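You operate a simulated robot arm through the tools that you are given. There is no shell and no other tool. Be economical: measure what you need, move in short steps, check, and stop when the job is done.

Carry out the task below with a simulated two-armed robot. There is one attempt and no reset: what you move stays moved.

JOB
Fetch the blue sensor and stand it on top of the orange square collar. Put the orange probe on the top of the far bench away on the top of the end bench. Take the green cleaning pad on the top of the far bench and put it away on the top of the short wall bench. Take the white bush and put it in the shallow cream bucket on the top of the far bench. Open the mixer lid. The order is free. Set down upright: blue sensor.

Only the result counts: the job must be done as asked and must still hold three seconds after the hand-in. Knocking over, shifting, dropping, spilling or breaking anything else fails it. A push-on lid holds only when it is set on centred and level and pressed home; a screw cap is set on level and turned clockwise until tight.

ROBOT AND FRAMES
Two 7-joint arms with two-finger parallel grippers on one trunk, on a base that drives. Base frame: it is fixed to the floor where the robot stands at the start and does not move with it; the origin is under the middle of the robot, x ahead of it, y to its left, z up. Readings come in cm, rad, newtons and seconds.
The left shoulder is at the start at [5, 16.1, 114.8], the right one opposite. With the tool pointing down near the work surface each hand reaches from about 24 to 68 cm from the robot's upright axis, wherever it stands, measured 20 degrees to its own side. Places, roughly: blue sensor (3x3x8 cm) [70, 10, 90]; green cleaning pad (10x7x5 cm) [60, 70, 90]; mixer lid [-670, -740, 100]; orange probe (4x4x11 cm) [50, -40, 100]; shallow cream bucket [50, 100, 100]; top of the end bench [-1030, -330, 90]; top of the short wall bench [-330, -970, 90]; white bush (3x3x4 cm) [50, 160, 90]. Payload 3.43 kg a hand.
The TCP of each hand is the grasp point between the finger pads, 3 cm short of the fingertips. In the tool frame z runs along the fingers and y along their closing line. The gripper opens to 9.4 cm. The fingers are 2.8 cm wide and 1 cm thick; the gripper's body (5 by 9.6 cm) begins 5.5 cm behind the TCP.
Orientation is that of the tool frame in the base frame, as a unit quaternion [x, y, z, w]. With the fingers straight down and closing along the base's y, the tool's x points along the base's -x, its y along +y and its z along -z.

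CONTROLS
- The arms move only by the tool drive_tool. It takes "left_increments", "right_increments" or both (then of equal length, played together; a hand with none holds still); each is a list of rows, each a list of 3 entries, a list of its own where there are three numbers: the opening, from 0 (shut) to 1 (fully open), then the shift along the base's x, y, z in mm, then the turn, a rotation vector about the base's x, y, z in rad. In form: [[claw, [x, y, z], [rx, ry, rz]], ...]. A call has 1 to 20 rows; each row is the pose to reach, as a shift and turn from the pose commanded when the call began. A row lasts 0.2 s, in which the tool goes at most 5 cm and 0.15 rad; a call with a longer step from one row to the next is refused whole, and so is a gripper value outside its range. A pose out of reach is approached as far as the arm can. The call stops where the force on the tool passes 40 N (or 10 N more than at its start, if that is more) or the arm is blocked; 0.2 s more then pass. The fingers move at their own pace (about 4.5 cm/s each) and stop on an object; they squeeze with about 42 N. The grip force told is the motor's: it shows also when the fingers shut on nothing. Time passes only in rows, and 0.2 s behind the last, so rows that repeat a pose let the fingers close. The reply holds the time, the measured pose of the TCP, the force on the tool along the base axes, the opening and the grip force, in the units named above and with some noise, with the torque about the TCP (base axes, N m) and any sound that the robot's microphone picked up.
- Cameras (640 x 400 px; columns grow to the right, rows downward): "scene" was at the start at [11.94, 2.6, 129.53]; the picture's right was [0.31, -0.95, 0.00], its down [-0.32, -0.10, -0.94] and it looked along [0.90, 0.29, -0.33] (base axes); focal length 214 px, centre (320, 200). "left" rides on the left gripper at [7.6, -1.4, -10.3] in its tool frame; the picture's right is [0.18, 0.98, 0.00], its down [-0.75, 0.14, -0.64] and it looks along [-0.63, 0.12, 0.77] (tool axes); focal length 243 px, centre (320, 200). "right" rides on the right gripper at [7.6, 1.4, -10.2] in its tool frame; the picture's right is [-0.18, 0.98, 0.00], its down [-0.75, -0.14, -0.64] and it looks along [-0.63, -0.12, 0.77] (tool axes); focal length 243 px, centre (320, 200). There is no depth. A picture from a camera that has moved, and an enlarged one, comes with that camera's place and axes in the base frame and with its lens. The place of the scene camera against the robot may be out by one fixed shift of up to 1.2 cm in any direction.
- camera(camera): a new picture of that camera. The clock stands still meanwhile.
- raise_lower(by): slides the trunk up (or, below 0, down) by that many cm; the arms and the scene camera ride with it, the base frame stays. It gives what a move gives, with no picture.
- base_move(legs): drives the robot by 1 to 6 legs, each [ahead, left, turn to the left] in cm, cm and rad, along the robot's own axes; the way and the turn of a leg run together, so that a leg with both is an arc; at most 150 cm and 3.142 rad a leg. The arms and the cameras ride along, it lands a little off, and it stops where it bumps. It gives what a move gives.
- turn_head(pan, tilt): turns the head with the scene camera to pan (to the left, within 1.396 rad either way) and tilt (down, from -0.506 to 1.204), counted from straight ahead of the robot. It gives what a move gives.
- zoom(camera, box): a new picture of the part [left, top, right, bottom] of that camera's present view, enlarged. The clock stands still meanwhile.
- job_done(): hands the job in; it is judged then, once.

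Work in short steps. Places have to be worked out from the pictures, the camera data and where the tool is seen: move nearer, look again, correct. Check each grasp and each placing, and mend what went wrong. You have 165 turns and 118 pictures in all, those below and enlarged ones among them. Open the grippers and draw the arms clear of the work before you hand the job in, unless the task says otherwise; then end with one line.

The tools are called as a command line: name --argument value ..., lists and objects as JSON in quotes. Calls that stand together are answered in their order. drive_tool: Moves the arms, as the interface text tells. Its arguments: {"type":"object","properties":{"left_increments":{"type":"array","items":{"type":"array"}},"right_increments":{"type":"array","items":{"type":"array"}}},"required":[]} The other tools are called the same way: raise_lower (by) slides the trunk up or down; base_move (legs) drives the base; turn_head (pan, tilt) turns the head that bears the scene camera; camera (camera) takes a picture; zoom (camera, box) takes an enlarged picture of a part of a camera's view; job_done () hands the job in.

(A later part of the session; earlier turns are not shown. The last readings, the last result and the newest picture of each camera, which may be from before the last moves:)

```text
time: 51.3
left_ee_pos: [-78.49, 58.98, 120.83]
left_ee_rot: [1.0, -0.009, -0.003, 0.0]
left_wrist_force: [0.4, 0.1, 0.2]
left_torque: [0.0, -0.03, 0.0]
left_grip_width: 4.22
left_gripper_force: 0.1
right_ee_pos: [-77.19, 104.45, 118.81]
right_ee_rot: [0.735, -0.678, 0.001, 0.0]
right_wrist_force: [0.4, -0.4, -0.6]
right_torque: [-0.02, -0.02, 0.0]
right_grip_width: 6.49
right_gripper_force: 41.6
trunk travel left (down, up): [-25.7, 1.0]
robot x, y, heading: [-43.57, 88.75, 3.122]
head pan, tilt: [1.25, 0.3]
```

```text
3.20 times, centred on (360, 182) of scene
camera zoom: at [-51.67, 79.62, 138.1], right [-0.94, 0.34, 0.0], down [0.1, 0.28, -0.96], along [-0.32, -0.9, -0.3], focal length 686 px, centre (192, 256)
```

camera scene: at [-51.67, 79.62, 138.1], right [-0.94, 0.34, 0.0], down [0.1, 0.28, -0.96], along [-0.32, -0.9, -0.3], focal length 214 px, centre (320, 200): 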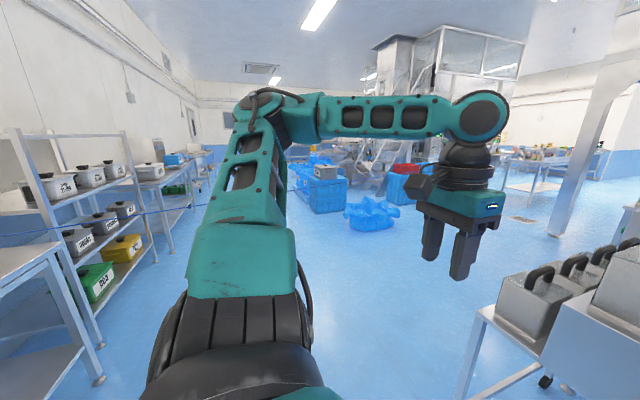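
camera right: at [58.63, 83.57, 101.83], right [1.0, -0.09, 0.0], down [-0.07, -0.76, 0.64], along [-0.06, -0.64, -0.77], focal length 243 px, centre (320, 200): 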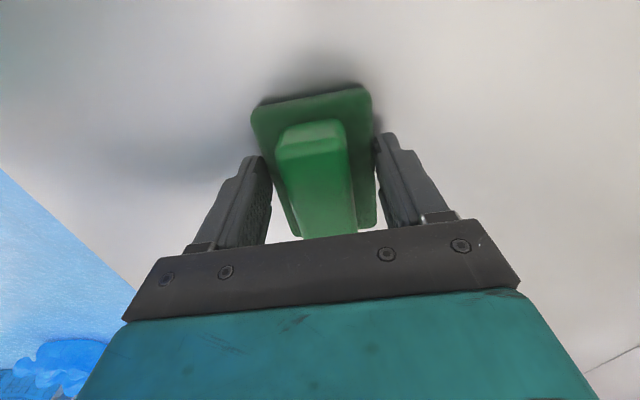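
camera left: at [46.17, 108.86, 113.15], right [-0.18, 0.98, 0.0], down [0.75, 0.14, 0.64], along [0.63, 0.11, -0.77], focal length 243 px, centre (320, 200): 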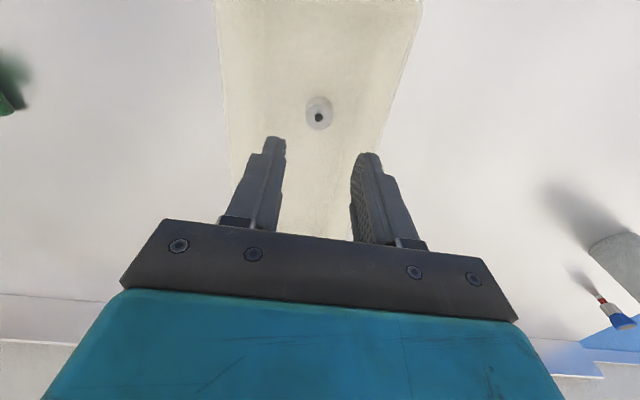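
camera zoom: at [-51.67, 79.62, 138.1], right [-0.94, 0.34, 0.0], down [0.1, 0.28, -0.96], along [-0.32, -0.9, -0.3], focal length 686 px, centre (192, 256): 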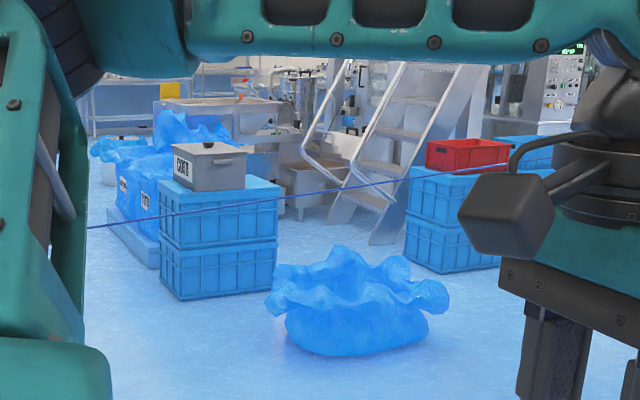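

The cord crosses the hall toward the machine; I look at a middle pan angle for its far end.

turn_head --pan 0.85 --tilt 0.2

zoom --camera "scene" --box '[0, 80, 400, 330]'

```text
time: 52.1
left_ee_pos: [-78.62, 59.03, 120.83]
left_ee_rot: [1.0, -0.009, -0.002, 0.0]
left_wrist_force: [-0.8, -0.1, -0.2]
left_torque: [0.02, 0.0, -0.01]
left_grip_width: 4.23
left_gripper_force: 0.0
right_ee_pos: [-77.15, 104.34, 118.72]
right_ee_rot: [0.734, -0.679, 0.0, 0.001]
right_wrist_force: [0.3, 0.4, -0.8]
right_torque: [-0.05, 0.02, 0.01]
right_grip_width: 6.53
right_gripper_force: 42.0
trunk travel left (down, up): [-25.7, 1.0]
robot x, y, heading: [-43.98, 88.34, 3.124]
head pan, tilt: [0.85, 0.201]
```

```text
1.60 times, centred on (200, 205) of scene
camera zoom: at [-54.82, 81.53, 139.03], right [-0.74, 0.67, 0.0], down [0.13, 0.15, -0.98], along [-0.66, -0.72, -0.2], focal length 343 px, centre (512, 192)
```

zoom: 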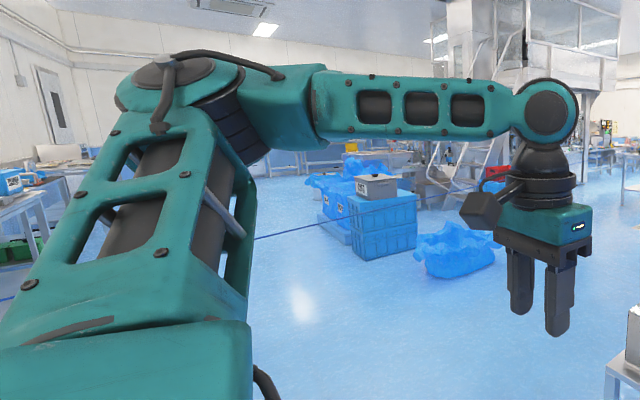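

zoom --camera "scene" --box '[250, 130, 410, 230]'

```text
4.00 times, centred on (330, 180) of scene
camera zoom: at [-54.82, 81.53, 139.03], right [-0.74, 0.67, 0.0], down [0.13, 0.15, -0.98], along [-0.66, -0.72, -0.2], focal length 858 px, centre (280, 280)
```

zoom: 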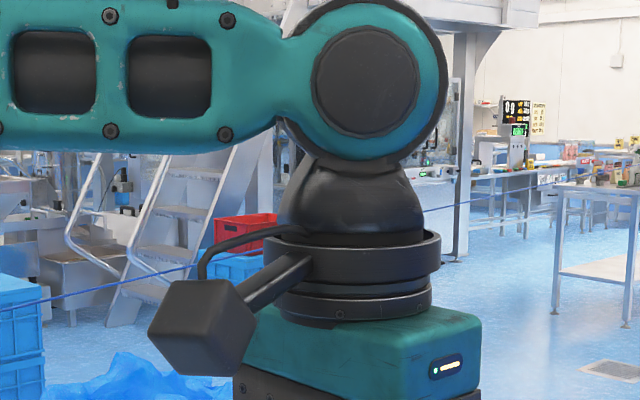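

The cord runs straight across the hall to the region of the end bench, so the probe's home is there; I must keep on the cord's left side. Plan: approach the probe with the left hand, robot turned about −58°, so the cord stays ahead of me.

base_move --legs '[[0, 0, 2.145], [75, -11, 0]]'

turn_head --pan 0.2 --tilt 0.55

camera --camera "scene"

```text
time: 61.3
left_ee_pos: [25.95, 0.98, 120.99]
left_ee_rot: [0.512, 0.859, -0.001, 0.002]
left_wrist_force: [0.0, -0.4, -0.6]
left_torque: [0.01, 0.01, 0.0]
left_grip_width: 4.2
left_gripper_force: 0.2
right_ee_pos: [-14.18, -20.17, 118.82]
right_ee_rot: [0.956, 0.294, 0.0, 0.0]
right_wrist_force: [0.6, 0.5, -0.8]
right_torque: [0.01, 0.0, -0.02]
right_grip_width: 6.5
right_gripper_force: 42.5
trunk travel left (down, up): [-25.7, 1.0]
robot x, y, heading: [-17.1, 16.99, -1.076]
head pan, tilt: [0.85, 0.201]
```

```text
time: 62.3
left_ee_pos: [26.09, 1.04, 120.89]
left_ee_rot: [0.511, 0.86, -0.002, 0.002]
left_wrist_force: [-0.2, 0.9, 0.9]
left_torque: [0.01, 0.01, 0.0]
left_grip_width: 4.25
left_gripper_force: 0.0
right_ee_pos: [-14.14, -20.09, 118.79]
right_ee_rot: [0.956, 0.293, 0.0, 0.0]
right_wrist_force: [-0.2, 0.2, -0.6]
right_torque: [0.04, -0.02, 0.01]
right_grip_width: 6.5
right_gripper_force: 42.1
trunk travel left (down, up): [-25.7, 1.0]
robot x, y, heading: [-16.77, 16.74, -1.072]
head pan, tilt: [0.201, 0.55]
```

```text
82 pictures are left
camera scene: at [-10.23, 6.19, 135.8], right [-0.77, -0.64, 0.0], down [-0.34, 0.4, -0.85], along [0.55, -0.65, -0.52], focal length 214 px, centre (320, 200)
```

scene: 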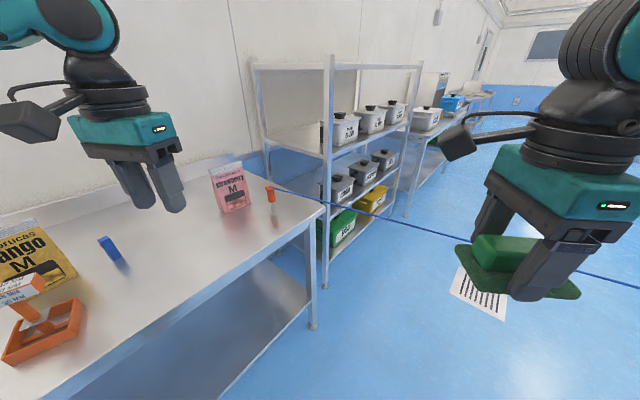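

Probe at ≈(48,−34), cord line passes through about (−41,−53) at z≈100. I pull the right hand (pad) back and up to stay clear of the cord, and read that sheet on the floor.

drive_tool --right_increments '[[0, [-10, 18, 20], [0, 0, 0]], [0, [-24, 44, 40], [0, 0, 0]], [0, [-40, 74, 60], [0, 0, 0]], [0, [-48, 88, 60], [0, 0, 0]]]'

zoom --camera "scene" --box '[430, 240, 540, 330]'

zoom --camera "scene" --box '[200, 150, 330, 230]'

```text
time: 63.3
left_ee_pos: [26.08, 1.01, 120.86]
left_ee_rot: [0.511, 0.859, -0.002, 0.001]
left_wrist_force: [-0.6, -0.3, 1.0]
left_torque: [-0.02, 0.01, -0.01]
left_grip_width: 4.24
left_gripper_force: 0.1
right_ee_pos: [-19.08, -11.22, 124.83]
right_ee_rot: [0.956, 0.293, 0.0, 0.001]
right_wrist_force: [-0.6, -0.2, 0.0]
right_torque: [0.04, 0.0, 0.03]
right_grip_width: 6.51
right_gripper_force: 42.4
trunk travel left (down, up): [-25.7, 1.0]
robot x, y, heading: [-17.14, 16.77, -1.074]
head pan, tilt: [0.201, 0.55]
```

```text
4.44 times, centred on (485, 285) of scene
camera zoom: at [-10.24, 6.16, 135.8], right [-0.77, -0.64, 0.0], down [-0.34, 0.4, -0.85], along [0.55, -0.65, -0.52], focal length 953 px, centre (-413, -178)
```

zoom: 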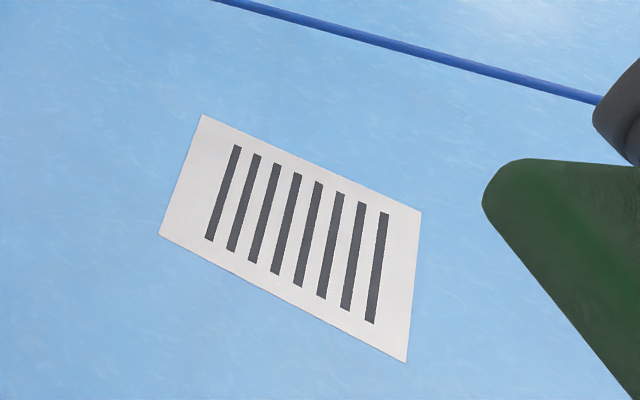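

```text
4.92 times, centred on (265, 190) of scene
camera zoom: at [-10.24, 6.16, 135.8], right [-0.77, -0.64, 0.0], down [-0.34, 0.4, -0.85], along [0.55, -0.65, -0.52], focal length 1056 px, centre (591, 249)
```

zoom: 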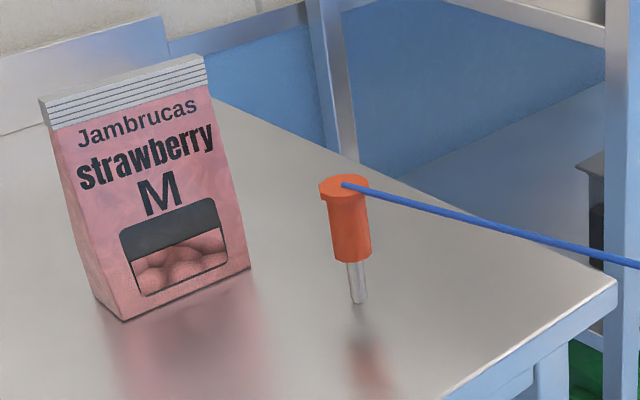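

Probe at ≈(49.7,−35.8), handle z≈92–99. I drive to the approach spot.

base_move --legs '[[25, 9.5, 0.07]]'

camera --camera "left"

camera --camera "scene"

```text
time: 65.2
left_ee_pos: [47.84, -12.93, 120.85]
left_ee_rot: [0.484, 0.875, -0.001, 0.001]
left_wrist_force: [0.0, -0.6, -0.7]
left_torque: [0.0, 0.01, -0.02]
left_grip_width: 4.21
left_gripper_force: 0.1
right_ee_pos: [3.58, -28.15, 124.79]
right_ee_rot: [0.946, 0.324, 0.0, 0.0]
right_wrist_force: [0.5, 0.4, -0.3]
right_torque: [0.05, 0.02, 0.01]
right_grip_width: 6.48
right_gripper_force: 42.4
trunk travel left (down, up): [-25.7, 1.0]
robot x, y, heading: [3.82, 0.29, -1.013]
head pan, tilt: [0.201, 0.55]
```

```text
79 pictures are left
camera left: at [42.55, -7.28, 131.1], right [0.73, 0.68, 0.0], down [0.52, -0.56, 0.64], along [0.44, -0.47, -0.77], focal length 243 px, centre (320, 200)
```

left: 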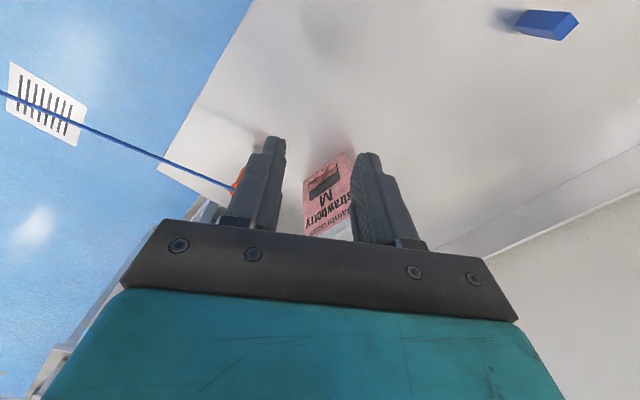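

```text
78 pictures are left
camera scene: at [11.29, -10.09, 135.79], right [-0.72, -0.69, 0.0], down [-0.36, 0.38, -0.85], along [0.59, -0.62, -0.52], focal length 214 px, centre (320, 200)
```

scene: 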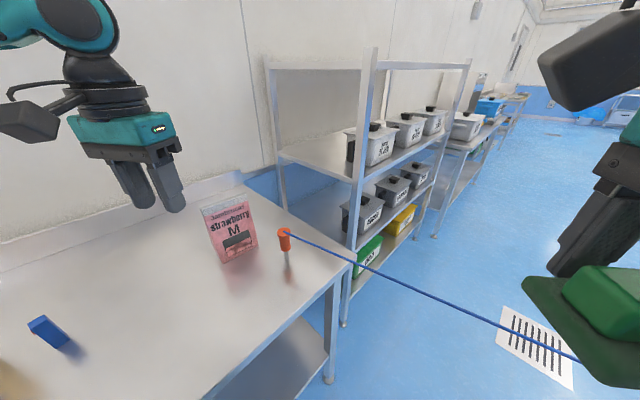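

I bring the left hand above the probe at z≈113, opened and turned +70° so the fingers straddle the cord line.

drive_tool --left_increments '[[1, [0, -10, 0], [0, 0, 0.136]], [1, [0, -30, 0], [0, 0, 0.272]], [1, [0, -55, 0], [0, 0, 0.408]], [1, [0, -80, 0], [0, 0, 0.544]], [1, [3, -110, -10], [0, 0, 0.68]], [1, [6, -140, -20], [0, 0, 0.816]], [1, [9, -170, -40], [0, 0, 0.95]], [1, [12, -200, -60], [0, 0, 1.085]], [1, [15, -223, -80], [0, 0, 1.22]], [1, [15, -223, -80], [0, 0, 1.22]]]'

camera --camera "left"

```text
time: 67.4
left_ee_pos: [49.51, -34.26, 112.95]
left_ee_rot: [-0.106, 0.994, -0.001, 0.002]
left_wrist_force: [-1.2, -0.8, -0.3]
left_torque: [0.02, 0.03, 0.05]
left_grip_width: 9.39
left_gripper_force: 0.0
left hand out of reach, approached as far as the arm can: row 9, 10
right_ee_pos: [3.54, -28.15, 124.73]
right_ee_rot: [0.946, 0.324, 0.001, 0.001]
right_wrist_force: [-0.2, 0.0, -1.6]
right_torque: [0.04, 0.03, -0.01]
right_grip_width: 6.5
right_gripper_force: 41.9
trunk travel left (down, up): [-25.7, 1.0]
robot x, y, heading: [4.15, 0.05, -1.009]
head pan, tilt: [0.201, 0.55]
```

```text
77 pictures are left
camera left: at [42.3, -37.33, 123.15], right [-0.39, 0.92, 0.0], down [0.7, 0.3, 0.64], along [0.6, 0.25, -0.76], focal length 243 px, centre (320, 200)
```

left: 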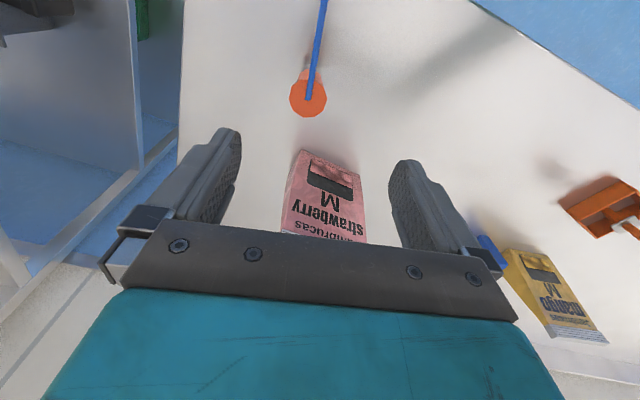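

Probe axis at (49.8,−35.5); I'm at the reach limit, so I ease the base 2.5 cm ahead and lower with the arm, checking first.

base_move --legs '[[2.0, -0.5, 0]]'

drive_tool --left_increments '[[1, [0, 0, -20], [0, 0, 0]], [1, [0, 0, -40], [0, 0, 0]]]'

camera --camera "left"

```text
time: 68.2
left_ee_pos: [50.16, -36.35, 112.91]
left_ee_rot: [-0.105, 0.994, 0.0, 0.001]
left_wrist_force: [-0.2, 0.0, -0.6]
left_torque: [0.0, 0.05, 0.01]
left_grip_width: 9.39
left_gripper_force: 0.0
right_ee_pos: [4.2, -30.2, 124.76]
right_ee_rot: [0.946, 0.323, 0.0, 0.0]
right_wrist_force: [0.0, -0.6, -1.1]
right_torque: [0.02, 0.0, 0.01]
right_grip_width: 6.46
right_gripper_force: 42.2
trunk travel left (down, up): [-25.7, 1.0]
robot x, y, heading: [4.66, -1.7, -1.007]
head pan, tilt: [0.201, 0.55]
```

```text
time: 68.8
left_ee_pos: [49.97, -35.78, 108.86]
left_ee_rot: [-0.105, 0.994, -0.001, 0.002]
left_wrist_force: [-0.4, -0.5, -0.4]
left_torque: [0.02, 0.0, -0.02]
left_grip_width: 9.43
left_gripper_force: 0.1
right_ee_pos: [4.26, -30.11, 124.81]
right_ee_rot: [0.946, 0.324, 0.001, 0.001]
right_wrist_force: [0.5, -0.7, -0.5]
right_torque: [-0.01, 0.03, 0.04]
right_grip_width: 6.49
right_gripper_force: 42.0
trunk travel left (down, up): [-25.7, 1.0]
robot x, y, heading: [4.46, -1.8, -1.013]
head pan, tilt: [0.201, 0.55]
```

```text
76 pictures are left
camera left: at [42.88, -38.86, 119.17], right [-0.39, 0.92, 0.0], down [0.71, 0.3, 0.64], along [0.6, 0.25, -0.77], focal length 243 px, centre (320, 200)
```

left: 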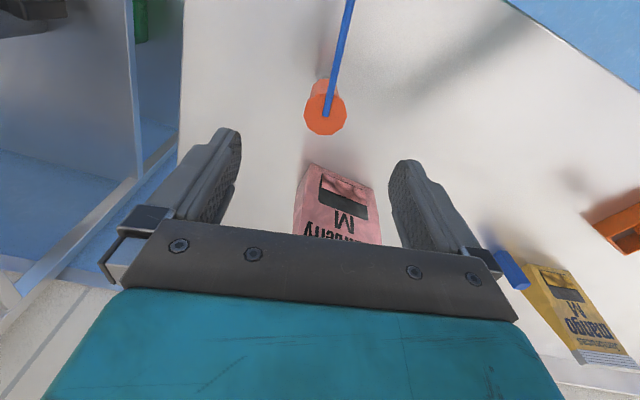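

Aligned. Descend to z≈95.5 and close on the handle.

drive_tool --left_increments '[[1, [0, 0, -45], [0, 0, 0]], [1, [0, 0, -90], [0, 0, 0]], [1, [0, 0, -133], [0, 0, 0]], [0, [0, 0, -133], [0, 0, 0]], [0, [0, 0, -133], [0, 0, 0]], [0, [0, 0, -133], [0, 0, 0]], [0, [0, 0, -133], [0, 0, 0]], [0, [0, 0, -133], [0, 0, 0]]]'

camera --camera "left"

```text
time: 70.6
left_ee_pos: [50.38, -32.02, 98.24]
left_ee_rot: [-0.104, 0.995, -0.001, 0.002]
left_wrist_force: [0.2, -0.4, 0.1]
left_torque: [-0.02, -0.01, -0.03]
left_grip_width: 0.01
left_gripper_force: 10.2
left hand out of reach, approached as far as the arm can: row 1, 2, 3, 4, 5, 6, 7, 8
right_ee_pos: [4.24, -30.19, 124.8]
right_ee_rot: [0.946, 0.324, 0.001, 0.0]
right_wrist_force: [0.3, -0.2, -0.4]
right_torque: [-0.02, -0.02, 0.01]
right_grip_width: 6.5
right_gripper_force: 41.7
trunk travel left (down, up): [-25.7, 1.0]
robot x, y, heading: [4.65, -1.74, -1.012]
head pan, tilt: [0.201, 0.55]
```

```text
75 pictures are left
camera left: at [43.19, -35.04, 108.48], right [-0.39, 0.92, 0.0], down [0.71, 0.3, 0.64], along [0.6, 0.25, -0.77], focal length 243 px, centre (320, 200)
```

left: 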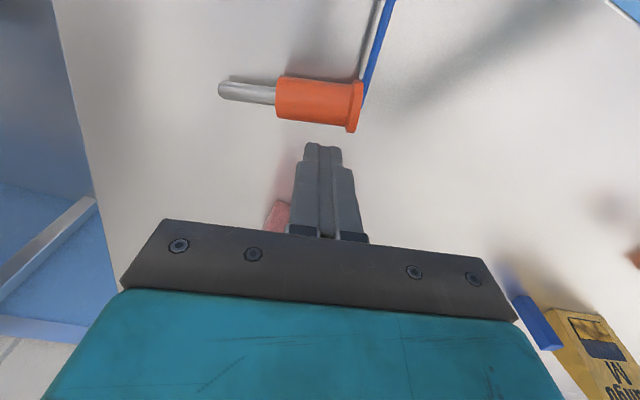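

The arm went out of reach and drifted, knocking the probe on its side (it is still on the bench). I rise and look again.

drive_tool --left_increments '[[0, [0, 0, 40], [0, 0, 0]], [0, [0, 0, 80], [0, 0, 0]], [0, [0, 0, 120], [0, 0, 0]]]'

camera --camera "left"

camera --camera "scene"

```text
time: 71.4
left_ee_pos: [50.48, -32.15, 110.66]
left_ee_rot: [-0.105, 0.995, -0.002, 0.002]
left_wrist_force: [0.0, 0.0, 0.2]
left_torque: [0.0, -0.03, 0.0]
left_grip_width: 0.0
left_gripper_force: 33.1
right_ee_pos: [4.29, -29.99, 124.82]
right_ee_rot: [0.946, 0.324, 0.001, 0.001]
right_wrist_force: [0.3, 0.5, -1.2]
right_torque: [0.0, -0.03, 0.03]
right_grip_width: 6.51
right_gripper_force: 42.6
trunk travel left (down, up): [-25.7, 1.0]
robot x, y, heading: [4.31, -1.66, -1.016]
head pan, tilt: [0.201, 0.55]
```

```text
74 pictures are left
camera left: at [43.26, -35.25, 120.85], right [-0.39, 0.92, 0.0], down [0.71, 0.3, 0.64], along [0.6, 0.25, -0.77], focal length 243 px, centre (320, 200)
```

left: 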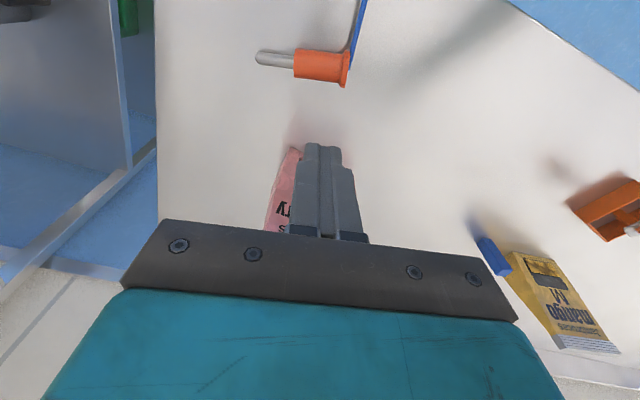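

```text
73 pictures are left
camera scene: at [11.82, -11.97, 135.81], right [-0.72, -0.69, 0.0], down [-0.36, 0.38, -0.85], along [0.59, -0.62, -0.52], focal length 214 px, centre (320, 200)
```

scene: 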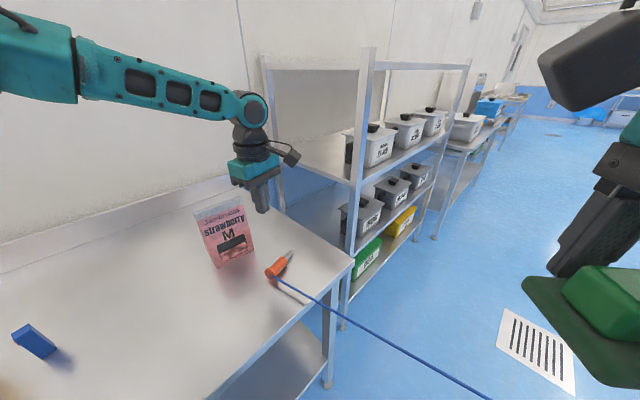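

The probe lies on the bench: handle centre ≈(49,−33), axis toward −y, bag untouched. I turn the left hand back (−85°) to close across it, raise both hands, then lower the trunk for better reach.

drive_tool --left_increments '[[0, [0, 0, 10], [0, 0, -0.148]], [0, [0, 0, 20], [0, 0, -0.296]], [0, [0, 0, 30], [0, 0, -0.444]], [0, [0, 0, 40], [0, 0, -0.592]], [0, [0, 0, 50], [0, 0, -0.74]], [0, [0, 0, 60], [0, 0, -0.888]], [0.5, [-5, -5, 70], [0, 0, -1.036]], [0.8, [-10, -15, 80], [0, 0, -1.184]], [0.8, [-13, -18, 80], [0, 0, -1.332]], [0.8, [-13, -18, 80], [0, 0, -1.48]]]' --right_increments '[[0, [0, 0, 10], [0, 0, 0]], [0, [0, 0, 20], [0, 0, 0]], [0, [0, 0, 30], [0, 0, 0]], [0, [0, 0, 40], [0, 0, 0]], [0, [0, 0, 50], [0, 0, 0]], [0, [0, 0, 60], [0, 0, 0]], [0, [0, 0, 70], [0, 0, 0]], [0, [0, 0, 80], [0, 0, 0]], [0, [0, 0, 90], [0, 0, 0]], [0, [0, 0, 100], [0, 0, 0]]]'

raise_lower --by -12

camera --camera "left"

```text
time: 73.6
left_ee_pos: [48.95, -33.99, 118.36]
left_ee_rot: [0.594, 0.804, -0.003, 0.0]
left_wrist_force: [0.0, -0.3, 0.2]
left_torque: [-0.01, 0.0, 0.0]
left_grip_width: 7.51
left_gripper_force: 0.1
right_ee_pos: [4.07, -30.0, 134.9]
right_ee_rot: [0.946, 0.324, 0.0, 0.0]
right_wrist_force: [0.2, -0.7, -1.0]
right_torque: [0.01, -0.02, 0.01]
right_grip_width: 6.5
right_gripper_force: 42.1
trunk travel left (down, up): [-25.7, 1.0]
robot x, y, heading: [4.81, -1.99, -1.005]
head pan, tilt: [0.201, 0.55]
```

```text
time: 75.1
left_ee_pos: [49.08, -34.01, 106.5]
left_ee_rot: [0.593, 0.805, -0.002, 0.001]
left_wrist_force: [0.0, 0.1, 0.3]
left_torque: [0.02, -0.01, -0.01]
left_grip_width: 7.51
left_gripper_force: 0.0
right_ee_pos: [4.17, -30.1, 122.83]
right_ee_rot: [0.946, 0.323, 0.0, 0.001]
right_wrist_force: [-0.4, 0.3, -0.8]
right_torque: [-0.01, 0.0, 0.0]
right_grip_width: 6.5
right_gripper_force: 41.8
trunk travel left (down, up): [-13.7, 13.0]
robot x, y, heading: [4.3, -1.9, -1.007]
head pan, tilt: [0.201, 0.55]
```

```text
72 pictures are left
camera left: at [45.44, -27.25, 116.67], right [0.88, 0.47, 0.0], down [0.36, -0.68, 0.64], along [0.3, -0.57, -0.76], focal length 243 px, centre (320, 200)
```

left: 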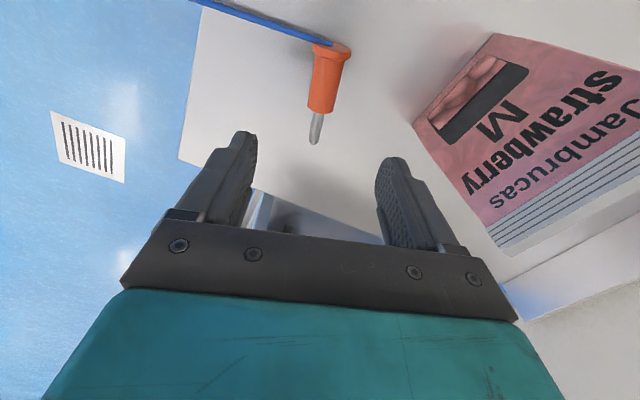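

Aligned with the probe. I lower first to z≈95 and check that the reach holds.

drive_tool --left_increments '[[0.8, [1, 6, -40], [0, 0, 0]], [0.8, [1, 6, -80], [0, 0, 0]], [0.8, [1, 6, -112], [0, 0, 0]]]'

```text
time: 75.9
left_ee_pos: [49.21, -33.44, 95.2]
left_ee_rot: [0.592, 0.806, -0.003, 0.0]
left_wrist_force: [0.7, -0.3, 0.0]
left_torque: [-0.02, -0.03, 0.01]
left_grip_width: 7.54
left_gripper_force: 0.0
right_ee_pos: [4.31, -30.06, 122.83]
right_ee_rot: [0.946, 0.324, 0.0, -0.001]
right_wrist_force: [0.2, -0.1, -0.9]
right_torque: [-0.02, -0.01, 0.03]
right_grip_width: 6.52
right_gripper_force: 42.0
trunk travel left (down, up): [-13.7, 13.0]
robot x, y, heading: [4.33, -1.68, -1.013]
head pan, tilt: [0.201, 0.55]
```

Reach holds. Down the rest and close.

drive_tool --left_increments '[[0.8, [0, 0, -25], [0, 0, 0]], [0.8, [0, 0, -38], [0, 0, 0]], [0, [0, 0, -38], [0, 0, 0]], [0, [0, 0, -38], [0, 0, 0]], [0, [0, 0, -38], [0, 0, 0]], [0, [0, 0, -38], [0, 0, 0]], [0, [0, 0, -38], [0, 0, 0]]]'

camera --camera "left"

```text
time: 77.5
left_ee_pos: [49.11, -33.51, 91.32]
left_ee_rot: [0.594, 0.804, -0.002, -0.001]
left_wrist_force: [0.0, -0.6, -0.1]
left_torque: [0.0, -0.01, 0.01]
left_grip_width: 2.84
left_gripper_force: 42.1
right_ee_pos: [4.26, -30.26, 122.87]
right_ee_rot: [0.946, 0.324, 0.001, 0.001]
right_wrist_force: [-0.3, -1.0, -0.1]
right_torque: [0.04, -0.02, 0.01]
right_grip_width: 6.48
right_gripper_force: 41.6
trunk travel left (down, up): [-13.7, 13.0]
robot x, y, heading: [4.74, -1.41, -1.012]
head pan, tilt: [0.201, 0.55]
```

```text
71 pictures are left
camera left: at [45.55, -26.64, 101.58], right [0.88, 0.47, 0.0], down [0.36, -0.68, 0.64], along [0.3, -0.57, -0.77], focal length 243 px, centre (320, 200)
```

left: 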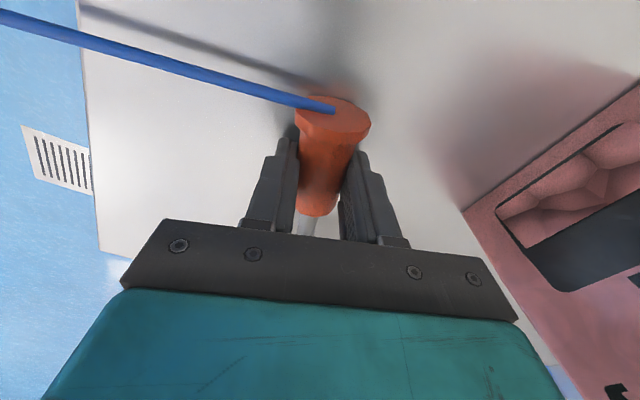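

Probe held (2.84 cm). Lift it, and turn the hand +75° in the air so the cord end stays clear of the fingers when I face the far side.

drive_tool --left_increments '[[0, [0, 0, 40], [0, 0, 0]], [0, [0, 0, 80], [0, 0, 0]], [0, [-5, 8, 120], [0, 0, 0]], [0, [-10, 16, 155], [0, 0, 0]], [0, [-20, 32, 185], [0, 0, 0]], [0, [-30, 50, 200], [0, 0, 0.1]], [0, [-40, 68, 200], [0, 0, 0.24]], [0, [-50, 85, 200], [0, 0, 0.38]], [0, [-60, 100, 200], [0, 0, 0.52]], [0, [-65, 110, 200], [0, 0, 0.66]], [0, [-70, 115, 200], [0, 0, 0.8]], [0, [-70, 115, 200], [0, 0, 0.94]], [0, [-70, 115, 200], [0, 0, 1.08]], [0, [-70, 115, 200], [0, 0, 1.2]], [0, [-70, 115, 200], [0, 0, 1.32]]]'

camera --camera "left"

```text
time: 80.7
left_ee_pos: [42.08, -22.1, 111.44]
left_ee_rot: [-0.027, 1.0, -0.002, 0.002]
left_wrist_force: [0.7, -0.4, -0.9]
left_torque: [0.03, 0.02, 0.02]
left_grip_width: 2.89
left_gripper_force: 41.7
right_ee_pos: [4.28, -30.16, 122.88]
right_ee_rot: [0.946, 0.324, 0.0, 0.0]
right_wrist_force: [-0.3, -0.4, -1.0]
right_torque: [0.0, -0.08, 0.01]
right_grip_width: 6.49
right_gripper_force: 41.9
trunk travel left (down, up): [-13.7, 13.0]
robot x, y, heading: [4.34, -1.71, -1.008]
head pan, tilt: [0.201, 0.55]
```

```text
70 pictures are left
camera left: at [34.55, -23.89, 121.71], right [-0.24, 0.97, 0.0], down [0.74, 0.18, 0.64], along [0.63, 0.15, -0.77], focal length 243 px, centre (320, 200)
```

left: 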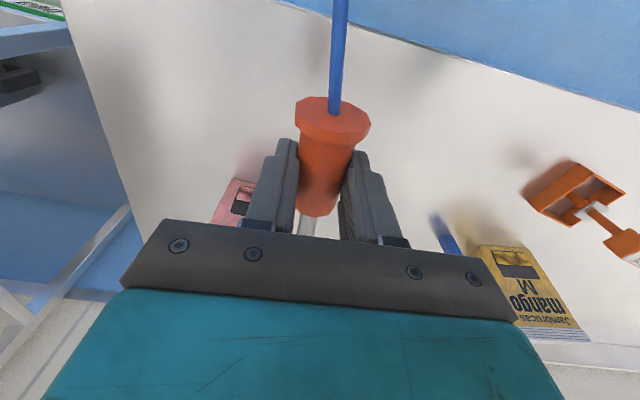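

Cord end is clear of fingers. I back away while turning right, keeping the cord ahead of the arms.

base_move --legs '[[-6, 0, -0.4], [-20, 0, -0.4], [-20, 0, -0.5]]'

turn_head --pan -0.5 --tilt 0.25

camera --camera "scene"

```text
time: 84.5
left_ee_pos: [5.7, -8.14, 111.38]
left_ee_rot: [0.507, 0.862, -0.003, 0.0]
left_wrist_force: [-0.1, -0.1, -0.3]
left_torque: [0.0, 0.03, -0.02]
left_grip_width: 2.86
left_gripper_force: 42.2
right_ee_pos: [-18.35, 22.25, 122.77]
right_ee_rot: [0.974, -0.225, 0.0, 0.0]
right_wrist_force: [0.2, -0.6, -0.4]
right_torque: [0.0, 0.0, 0.04]
right_grip_width: 6.48
right_gripper_force: 41.9
trunk travel left (down, up): [-13.7, 13.0]
robot x, y, heading: [7.27, 34.74, -2.12]
head pan, tilt: [0.201, 0.55]
stopped in leg 3: the robot was blocked; the commanded pose is now the measured one
```

```text
time: 85.6
left_ee_pos: [5.87, -8.18, 111.4]
left_ee_rot: [0.506, 0.863, -0.002, 0.0]
left_wrist_force: [-0.2, 0.1, -1.9]
left_torque: [0.01, 0.01, 0.0]
left_grip_width: 2.87
left_gripper_force: 42.1
right_ee_pos: [-18.13, 22.37, 122.85]
right_ee_rot: [0.975, -0.224, 0.0, 0.0]
right_wrist_force: [-0.4, -0.4, -1.0]
right_torque: [0.0, -0.02, 0.02]
right_grip_width: 6.5
right_gripper_force: 42.2
trunk travel left (down, up): [-13.7, 13.0]
robot x, y, heading: [6.85, 34.35, -2.128]
head pan, tilt: [-0.499, 0.25]
```

```text
69 pictures are left
camera scene: at [-3.81, 26.26, 126.57], right [-0.5, 0.87, 0.0], down [0.21, 0.12, -0.97], along [-0.84, -0.48, -0.25], focal length 214 px, centre (320, 200)
```

scene: 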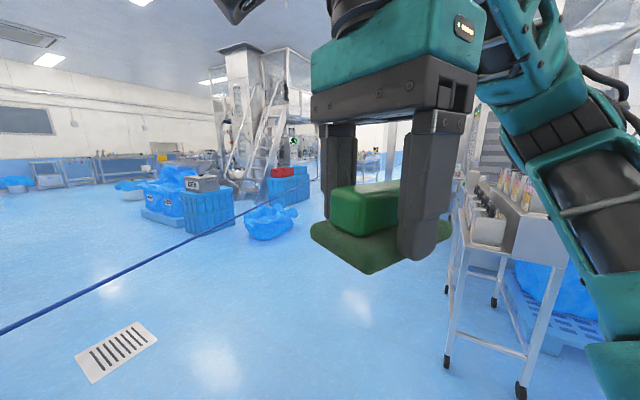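

The base met the bench while swinging (stopped). I drive clear of the bench toward −x, then turn to face along the cord.

base_move --legs '[[24, -38, 0], [0, 0, -0.78]]'

turn_head --pan 0.0 --tilt 0.2

camera --camera "scene"

```text
time: 90.4
left_ee_pos: [-69.81, 5.17, 111.35]
left_ee_rot: [0.797, 0.604, -0.002, 0.0]
left_wrist_force: [-0.6, 0.7, -0.3]
left_torque: [0.0, 0.01, -0.05]
left_grip_width: 2.84
left_gripper_force: 41.8
right_ee_pos: [-65.29, 43.84, 122.71]
right_ee_rot: [0.814, -0.581, -0.001, 0.0]
right_wrist_force: [-0.4, -0.1, -0.6]
right_torque: [-0.03, -0.03, 0.01]
right_grip_width: 6.52
right_gripper_force: 42.2
trunk travel left (down, up): [-13.7, 13.0]
robot x, y, heading: [-38.83, 34.62, -2.908]
head pan, tilt: [-0.499, 0.25]
```

```text
time: 91.3
left_ee_pos: [-69.85, 5.35, 111.43]
left_ee_rot: [0.797, 0.604, -0.001, -0.001]
left_wrist_force: [1.0, -0.5, -0.8]
left_torque: [0.0, -0.01, -0.02]
left_grip_width: 2.86
left_gripper_force: 41.9
right_ee_pos: [-65.35, 43.85, 122.83]
right_ee_rot: [0.815, -0.58, 0.0, 0.001]
right_wrist_force: [0.2, -0.3, -1.1]
right_torque: [-0.01, 0.01, 0.01]
right_grip_width: 6.51
right_gripper_force: 41.9
trunk travel left (down, up): [-13.7, 13.0]
robot x, y, heading: [-38.77, 34.46, -2.905]
head pan, tilt: [0.0, 0.201]
```

```text
68 pictures are left
camera scene: at [-52.47, 31.11, 127.03], right [-0.23, 0.97, 0.0], down [0.19, 0.05, -0.98], along [-0.95, -0.23, -0.2], focal length 214 px, centre (320, 200)
```

scene: 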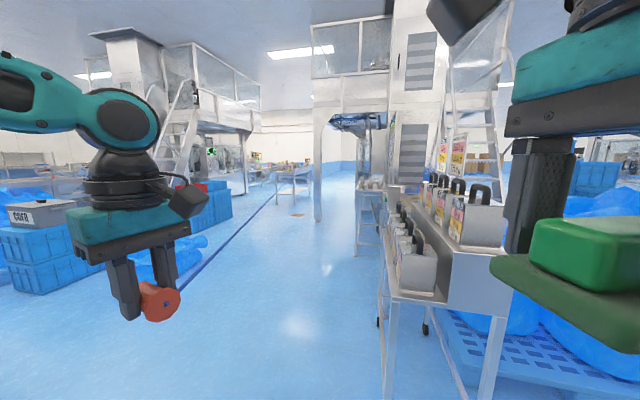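

I zoom in along the corridor to find the cord's anchor and the benches.

zoom --camera "scene" --box '[200, 120, 360, 220]'

```text
4.00 times, centred on (280, 170) of scene
camera zoom: at [-52.47, 31.11, 127.03], right [-0.23, 0.97, 0.0], down [0.19, 0.05, -0.98], along [-0.95, -0.23, -0.2], focal length 858 px, centre (480, 320)
```

zoom: 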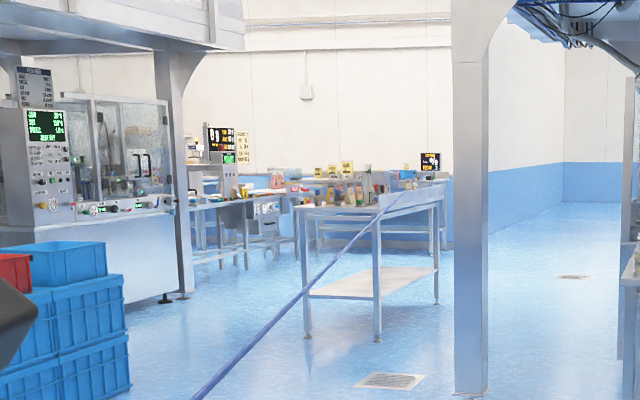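

The cord runs down to the front of the end bench far ahead (~(−1030,−293)), passing between a pillar (≈(−475,−76)) and a middle bench (edge y≈−163, x −570…−706). I drive ahead with a left shift clear of the trolley.

base_move --legs '[[82, 42, 0], [150, 0, 0], [90, 0, 0]]'

camera --camera "scene"

```text
time: 107.5
left_ee_pos: [-372.64, -108.26, 111.4]
left_ee_rot: [0.796, 0.605, -0.001, -0.001]
left_wrist_force: [-0.7, -0.8, -0.5]
left_torque: [-0.01, 0.01, 0.0]
left_grip_width: 2.86
left_gripper_force: 42.1
right_ee_pos: [-368.24, -69.83, 122.84]
right_ee_rot: [0.816, -0.578, 0.001, 0.0]
right_wrist_force: [0.8, 0.4, -1.3]
right_torque: [0.01, -0.01, 0.02]
right_grip_width: 6.5
right_gripper_force: 41.7
trunk travel left (down, up): [-13.7, 13.0]
robot x, y, heading: [-341.34, -78.58, -2.904]
head pan, tilt: [0.0, 0.201]
```

```text
66 pictures are left
camera scene: at [-355.31, -82.41, 127.02], right [-0.23, 0.97, 0.0], down [0.19, 0.05, -0.98], along [-0.95, -0.23, -0.2], focal length 214 px, centre (320, 200)
```

scene: 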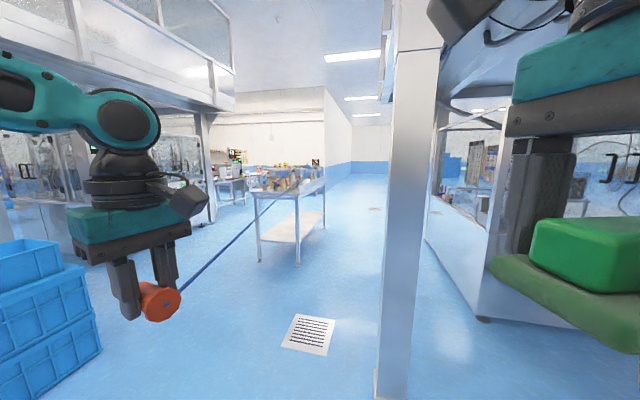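

Pillar's left face is at y≈−74, bench's right side at y≈−165; I pass on y≈−119 facing −x.

base_move --legs '[[0, 0, -0.2376], [40, 40.5, 0], [100, 0, 0]]'

camera --camera "scene"

```text
time: 116.3
left_ee_pos: [-517.3, -140.91, 111.38]
left_ee_rot: [0.861, 0.508, -0.002, -0.001]
left_wrist_force: [-0.5, -0.1, -0.7]
left_torque: [0.03, 0.01, 0.01]
left_grip_width: 2.88
left_gripper_force: 42.4
right_ee_pos: [-504.23, -104.47, 122.86]
right_ee_rot: [0.743, -0.669, 0.0, 0.0]
right_wrist_force: [-0.3, -0.5, -0.3]
right_torque: [0.01, -0.03, 0.0]
right_grip_width: 6.51
right_gripper_force: 41.9
trunk travel left (down, up): [-13.7, 13.0]
robot x, y, heading: [-480.13, -119.45, -3.139]
head pan, tilt: [0.0, 0.201]
```

```text
65 pictures are left
camera scene: at [-494.54, -119.94, 127.02], right [0.0, 1.0, 0.0], down [0.2, 0.0, -0.98], along [-0.98, 0.0, -0.2], focal length 214 px, centre (320, 200)
```

scene: 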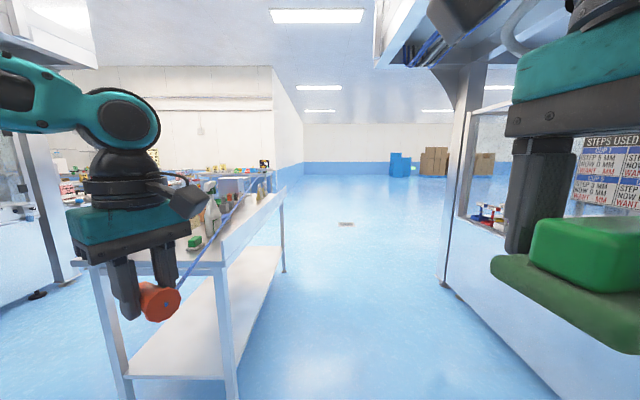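

A sign at right mentions steps/mm — I read it. Also the cord now crosses near the bench items, so I raise the trunk to lift the cord.

raise_lower --by 12.5

zoom --camera "scene" --box '[520, 110, 640, 230]'

zoom --camera "scene" --box '[160, 140, 320, 260]'

```text
time: 117.8
left_ee_pos: [-517.28, -141.02, 123.98]
left_ee_rot: [0.861, 0.508, -0.002, 0.0]
left_wrist_force: [0.2, -0.3, -0.4]
left_torque: [0.01, 0.02, 0.0]
left_grip_width: 2.87
left_gripper_force: 42.1
right_ee_pos: [-504.25, -104.41, 135.24]
right_ee_rot: [0.743, -0.669, 0.0, 0.0]
right_wrist_force: [-0.6, -0.1, -0.8]
right_torque: [-0.03, 0.01, 0.03]
right_grip_width: 6.49
right_gripper_force: 41.5
trunk travel left (down, up): [-26.2, 0.5]
robot x, y, heading: [-480.37, -119.91, -3.133]
head pan, tilt: [0.0, 0.201]
```

```text
3.33 times, centred on (580, 170) of scene
camera zoom: at [-494.54, -119.94, 139.52], right [0.0, 1.0, 0.0], down [0.2, 0.0, -0.98], along [-0.98, 0.0, -0.2], focal length 715 px, centre (-547, 300)
```

zoom: 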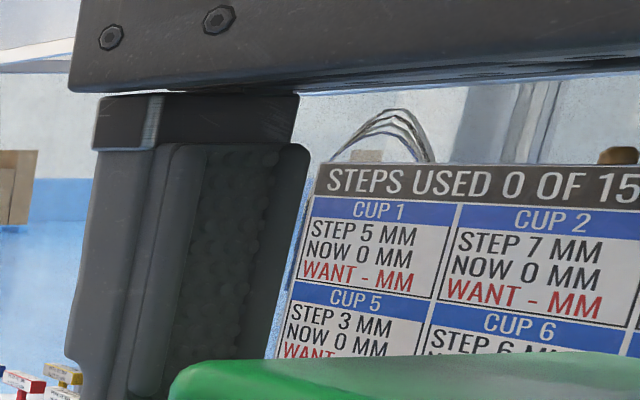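

```text
3.33 times, centred on (240, 200) of scene
camera zoom: at [-494.54, -119.94, 139.52], right [0.0, 1.0, 0.0], down [0.2, 0.0, -0.98], along [-0.98, 0.0, -0.2], focal length 715 px, centre (587, 200)
```

zoom: 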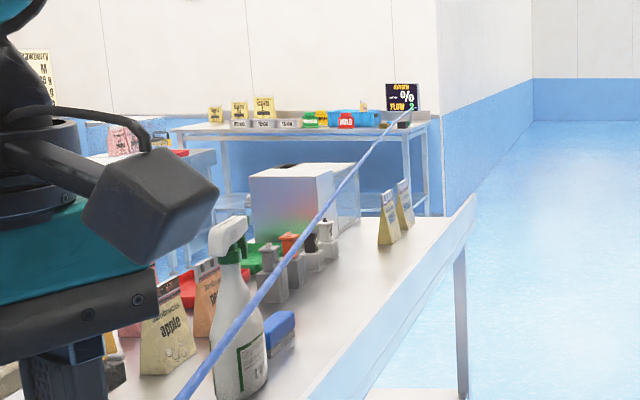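

The cord ends at the display on the right end of the end bench. The panel at right has labelled T-shaped parts like the orange one; I move forward and right (also clearing the cord from the bench), and look.

base_move --legs '[[55, 0, 0], [0, -60, 0]]'

turn_head --pan -0.9 --tilt 0.35

camera --camera "scene"

```text
time: 123.9
left_ee_pos: [-572.38, -82.49, 123.88]
left_ee_rot: [0.859, 0.511, -0.003, -0.001]
left_wrist_force: [-0.1, 0.2, -0.7]
left_torque: [-0.01, -0.01, 0.01]
left_grip_width: 2.88
left_gripper_force: 42.1
right_ee_pos: [-559.41, -46.0, 135.29]
right_ee_rot: [0.745, -0.668, 0.0, 0.0]
right_wrist_force: [-0.5, 0.2, -0.7]
right_torque: [0.02, -0.01, -0.05]
right_grip_width: 6.51
right_gripper_force: 41.9
trunk travel left (down, up): [-26.2, 0.5]
robot x, y, heading: [-535.13, -61.16, -3.13]
head pan, tilt: [0.0, 0.201]
```

```text
time: 125.1
left_ee_pos: [-572.43, -82.49, 123.91]
left_ee_rot: [0.859, 0.512, -0.002, -0.001]
left_wrist_force: [-0.5, 0.4, 0.4]
left_torque: [0.03, -0.04, 0.02]
left_grip_width: 2.87
left_gripper_force: 42.0
right_ee_pos: [-559.51, -45.96, 135.37]
right_ee_rot: [0.745, -0.667, 0.0, -0.001]
right_wrist_force: [1.1, 0.2, -1.4]
right_torque: [-0.01, 0.01, 0.03]
right_grip_width: 6.52
right_gripper_force: 42.6
trunk travel left (down, up): [-26.2, 0.5]
robot x, y, heading: [-535.61, -61.16, -3.13]
head pan, tilt: [-0.901, 0.351]
```

```text
62 pictures are left
camera scene: at [-546.31, -54.05, 138.13], right [0.78, 0.63, 0.0], down [0.22, -0.27, -0.94], along [-0.59, 0.73, -0.34], focal length 214 px, centre (320, 200)
```

scene: 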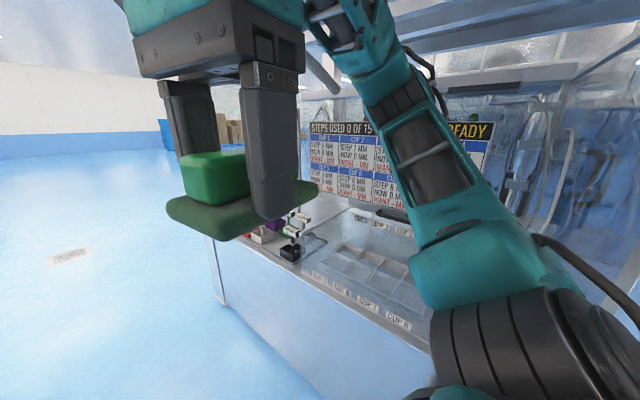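

zoom --camera "scene" --box '[220, 110, 420, 310]'

```text
2.00 times, centred on (320, 210) of scene
camera zoom: at [-546.31, -54.05, 138.13], right [0.78, 0.63, 0.0], down [0.22, -0.27, -0.94], along [-0.59, 0.73, -0.34], focal length 429 px, centre (320, 180)
```

zoom: 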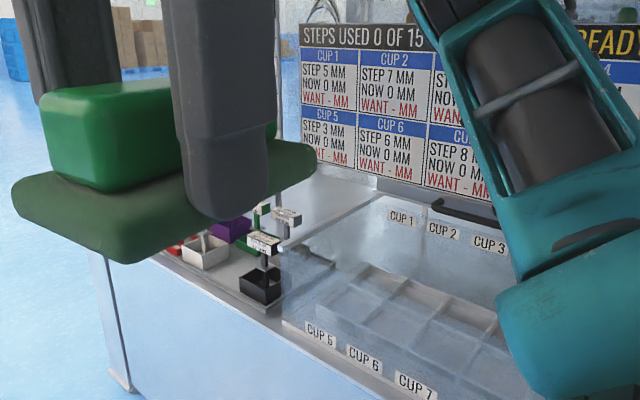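

This is the machine's collar set; so "orange square collar" is the T-shaped piece on the far bench (its top is the labelled head). Now on to the end bench.

base_move --legs '[[150, 0, 0], [70, 5, 0]]'

turn_head --pan 0.4 --tilt 0.3

camera --camera "scene"

```text
time: 136.0
left_ee_pos: [-794.12, -86.22, 123.99]
left_ee_rot: [0.864, 0.503, -0.002, -0.001]
left_wrist_force: [0.0, 0.1, -1.3]
left_torque: [0.01, 0.03, 0.01]
left_grip_width: 2.85
left_gripper_force: 42.1
right_ee_pos: [-780.43, -49.88, 135.35]
right_ee_rot: [0.738, -0.674, 0.0, 0.0]
right_wrist_force: [-0.1, -0.2, -1.3]
right_torque: [-0.04, -0.01, 0.03]
right_grip_width: 6.47
right_gripper_force: 42.0
trunk travel left (down, up): [-26.2, 0.5]
robot x, y, heading: [-756.94, -65.29, 3.137]
head pan, tilt: [-0.901, 0.351]
```

```text
time: 137.5
left_ee_pos: [-794.14, -86.19, 124.06]
left_ee_rot: [0.864, 0.503, -0.001, -0.001]
left_wrist_force: [0.1, 0.5, -1.2]
left_torque: [0.01, 0.02, 0.01]
left_grip_width: 2.88
left_gripper_force: 42.1
right_ee_pos: [-780.52, -49.88, 135.34]
right_ee_rot: [0.739, -0.674, 0.0, -0.001]
right_wrist_force: [0.4, 0.3, -1.2]
right_torque: [-0.03, -0.01, -0.03]
right_grip_width: 6.5
right_gripper_force: 42.7
trunk travel left (down, up): [-26.2, 0.5]
robot x, y, heading: [-756.52, -64.96, 3.135]
head pan, tilt: [0.4, 0.3]
```

```text
60 pictures are left
camera scene: at [-770.24, -69.16, 138.6], right [-0.38, 0.92, 0.0], down [0.27, 0.11, -0.96], along [-0.88, -0.36, -0.3], focal length 214 px, centre (320, 200)
```

scene: 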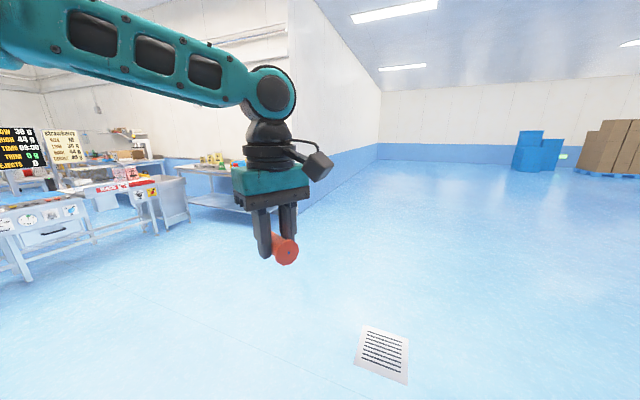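

End bench ahead-left (front edge x≈−1000, y −450…−250); another table lies at y<−390. I drive to about (−895,−255) and look.

base_move --legs '[[70, 95, 0], [68, 95, 0]]'

turn_head --pan 0.2 --tilt 0.35

camera --camera "scene"

```text
time: 149.1
left_ee_pos: [-933.14, -276.21, 123.93]
left_ee_rot: [0.863, 0.504, -0.003, -0.001]
left_wrist_force: [0.1, 0.1, -1.0]
left_torque: [0.0, -0.03, 0.04]
left_grip_width: 2.87
left_gripper_force: 42.3
right_ee_pos: [-919.64, -239.84, 135.26]
right_ee_rot: [0.74, -0.672, 0.0, 0.0]
right_wrist_force: [0.4, 0.7, -0.5]
right_torque: [-0.05, -0.03, 0.0]
right_grip_width: 6.52
right_gripper_force: 41.8
trunk travel left (down, up): [-26.2, 0.5]
robot x, y, heading: [-895.98, -255.75, 3.14]
head pan, tilt: [0.4, 0.3]
```

```text
time: 149.8
left_ee_pos: [-933.17, -276.14, 124.01]
left_ee_rot: [0.863, 0.505, -0.002, -0.001]
left_wrist_force: [-0.6, -0.9, -0.7]
left_torque: [0.0, -0.02, -0.01]
left_grip_width: 2.88
left_gripper_force: 42.2
right_ee_pos: [-919.55, -239.88, 135.41]
right_ee_rot: [0.74, -0.672, 0.0, 0.0]
right_wrist_force: [-1.2, 0.7, -1.2]
right_torque: [-0.03, 0.0, -0.01]
right_grip_width: 6.5
right_gripper_force: 41.9
trunk travel left (down, up): [-26.2, 0.5]
robot x, y, heading: [-896.02, -254.65, 3.135]
head pan, tilt: [0.201, 0.351]
```

```text
59 pictures are left
camera scene: at [-909.86, -257.3, 138.13], right [-0.19, 0.98, 0.0], down [0.34, 0.07, -0.94], along [-0.92, -0.18, -0.34], focal length 214 px, centre (320, 200)
```

scene: 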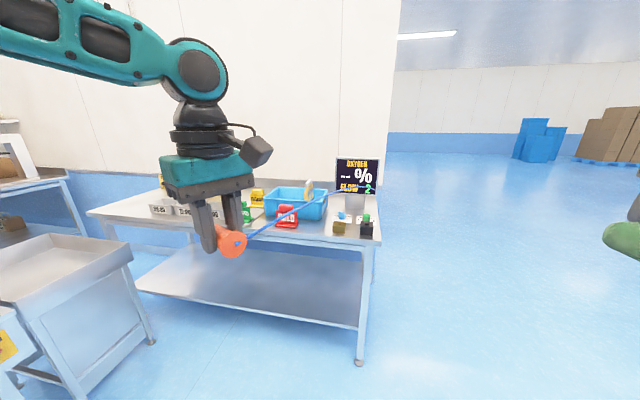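

zoom --camera "scene" --box '[80, 150, 400, 270]'

```text
2.00 times, centred on (240, 210) of scene
camera zoom: at [-909.86, -257.3, 138.13], right [-0.19, 0.98, 0.0], down [0.34, 0.07, -0.94], along [-0.92, -0.18, -0.34], focal length 429 px, centre (480, 180)
```

zoom: 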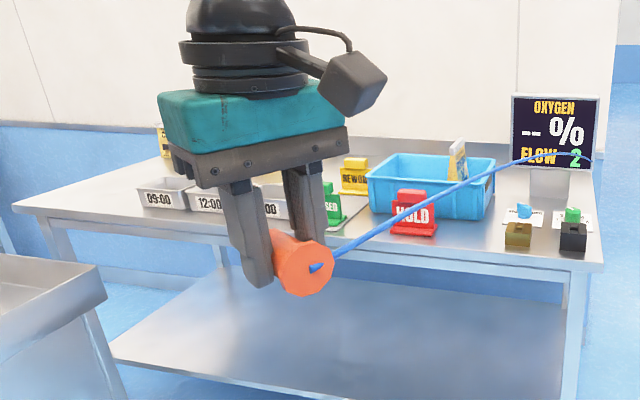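

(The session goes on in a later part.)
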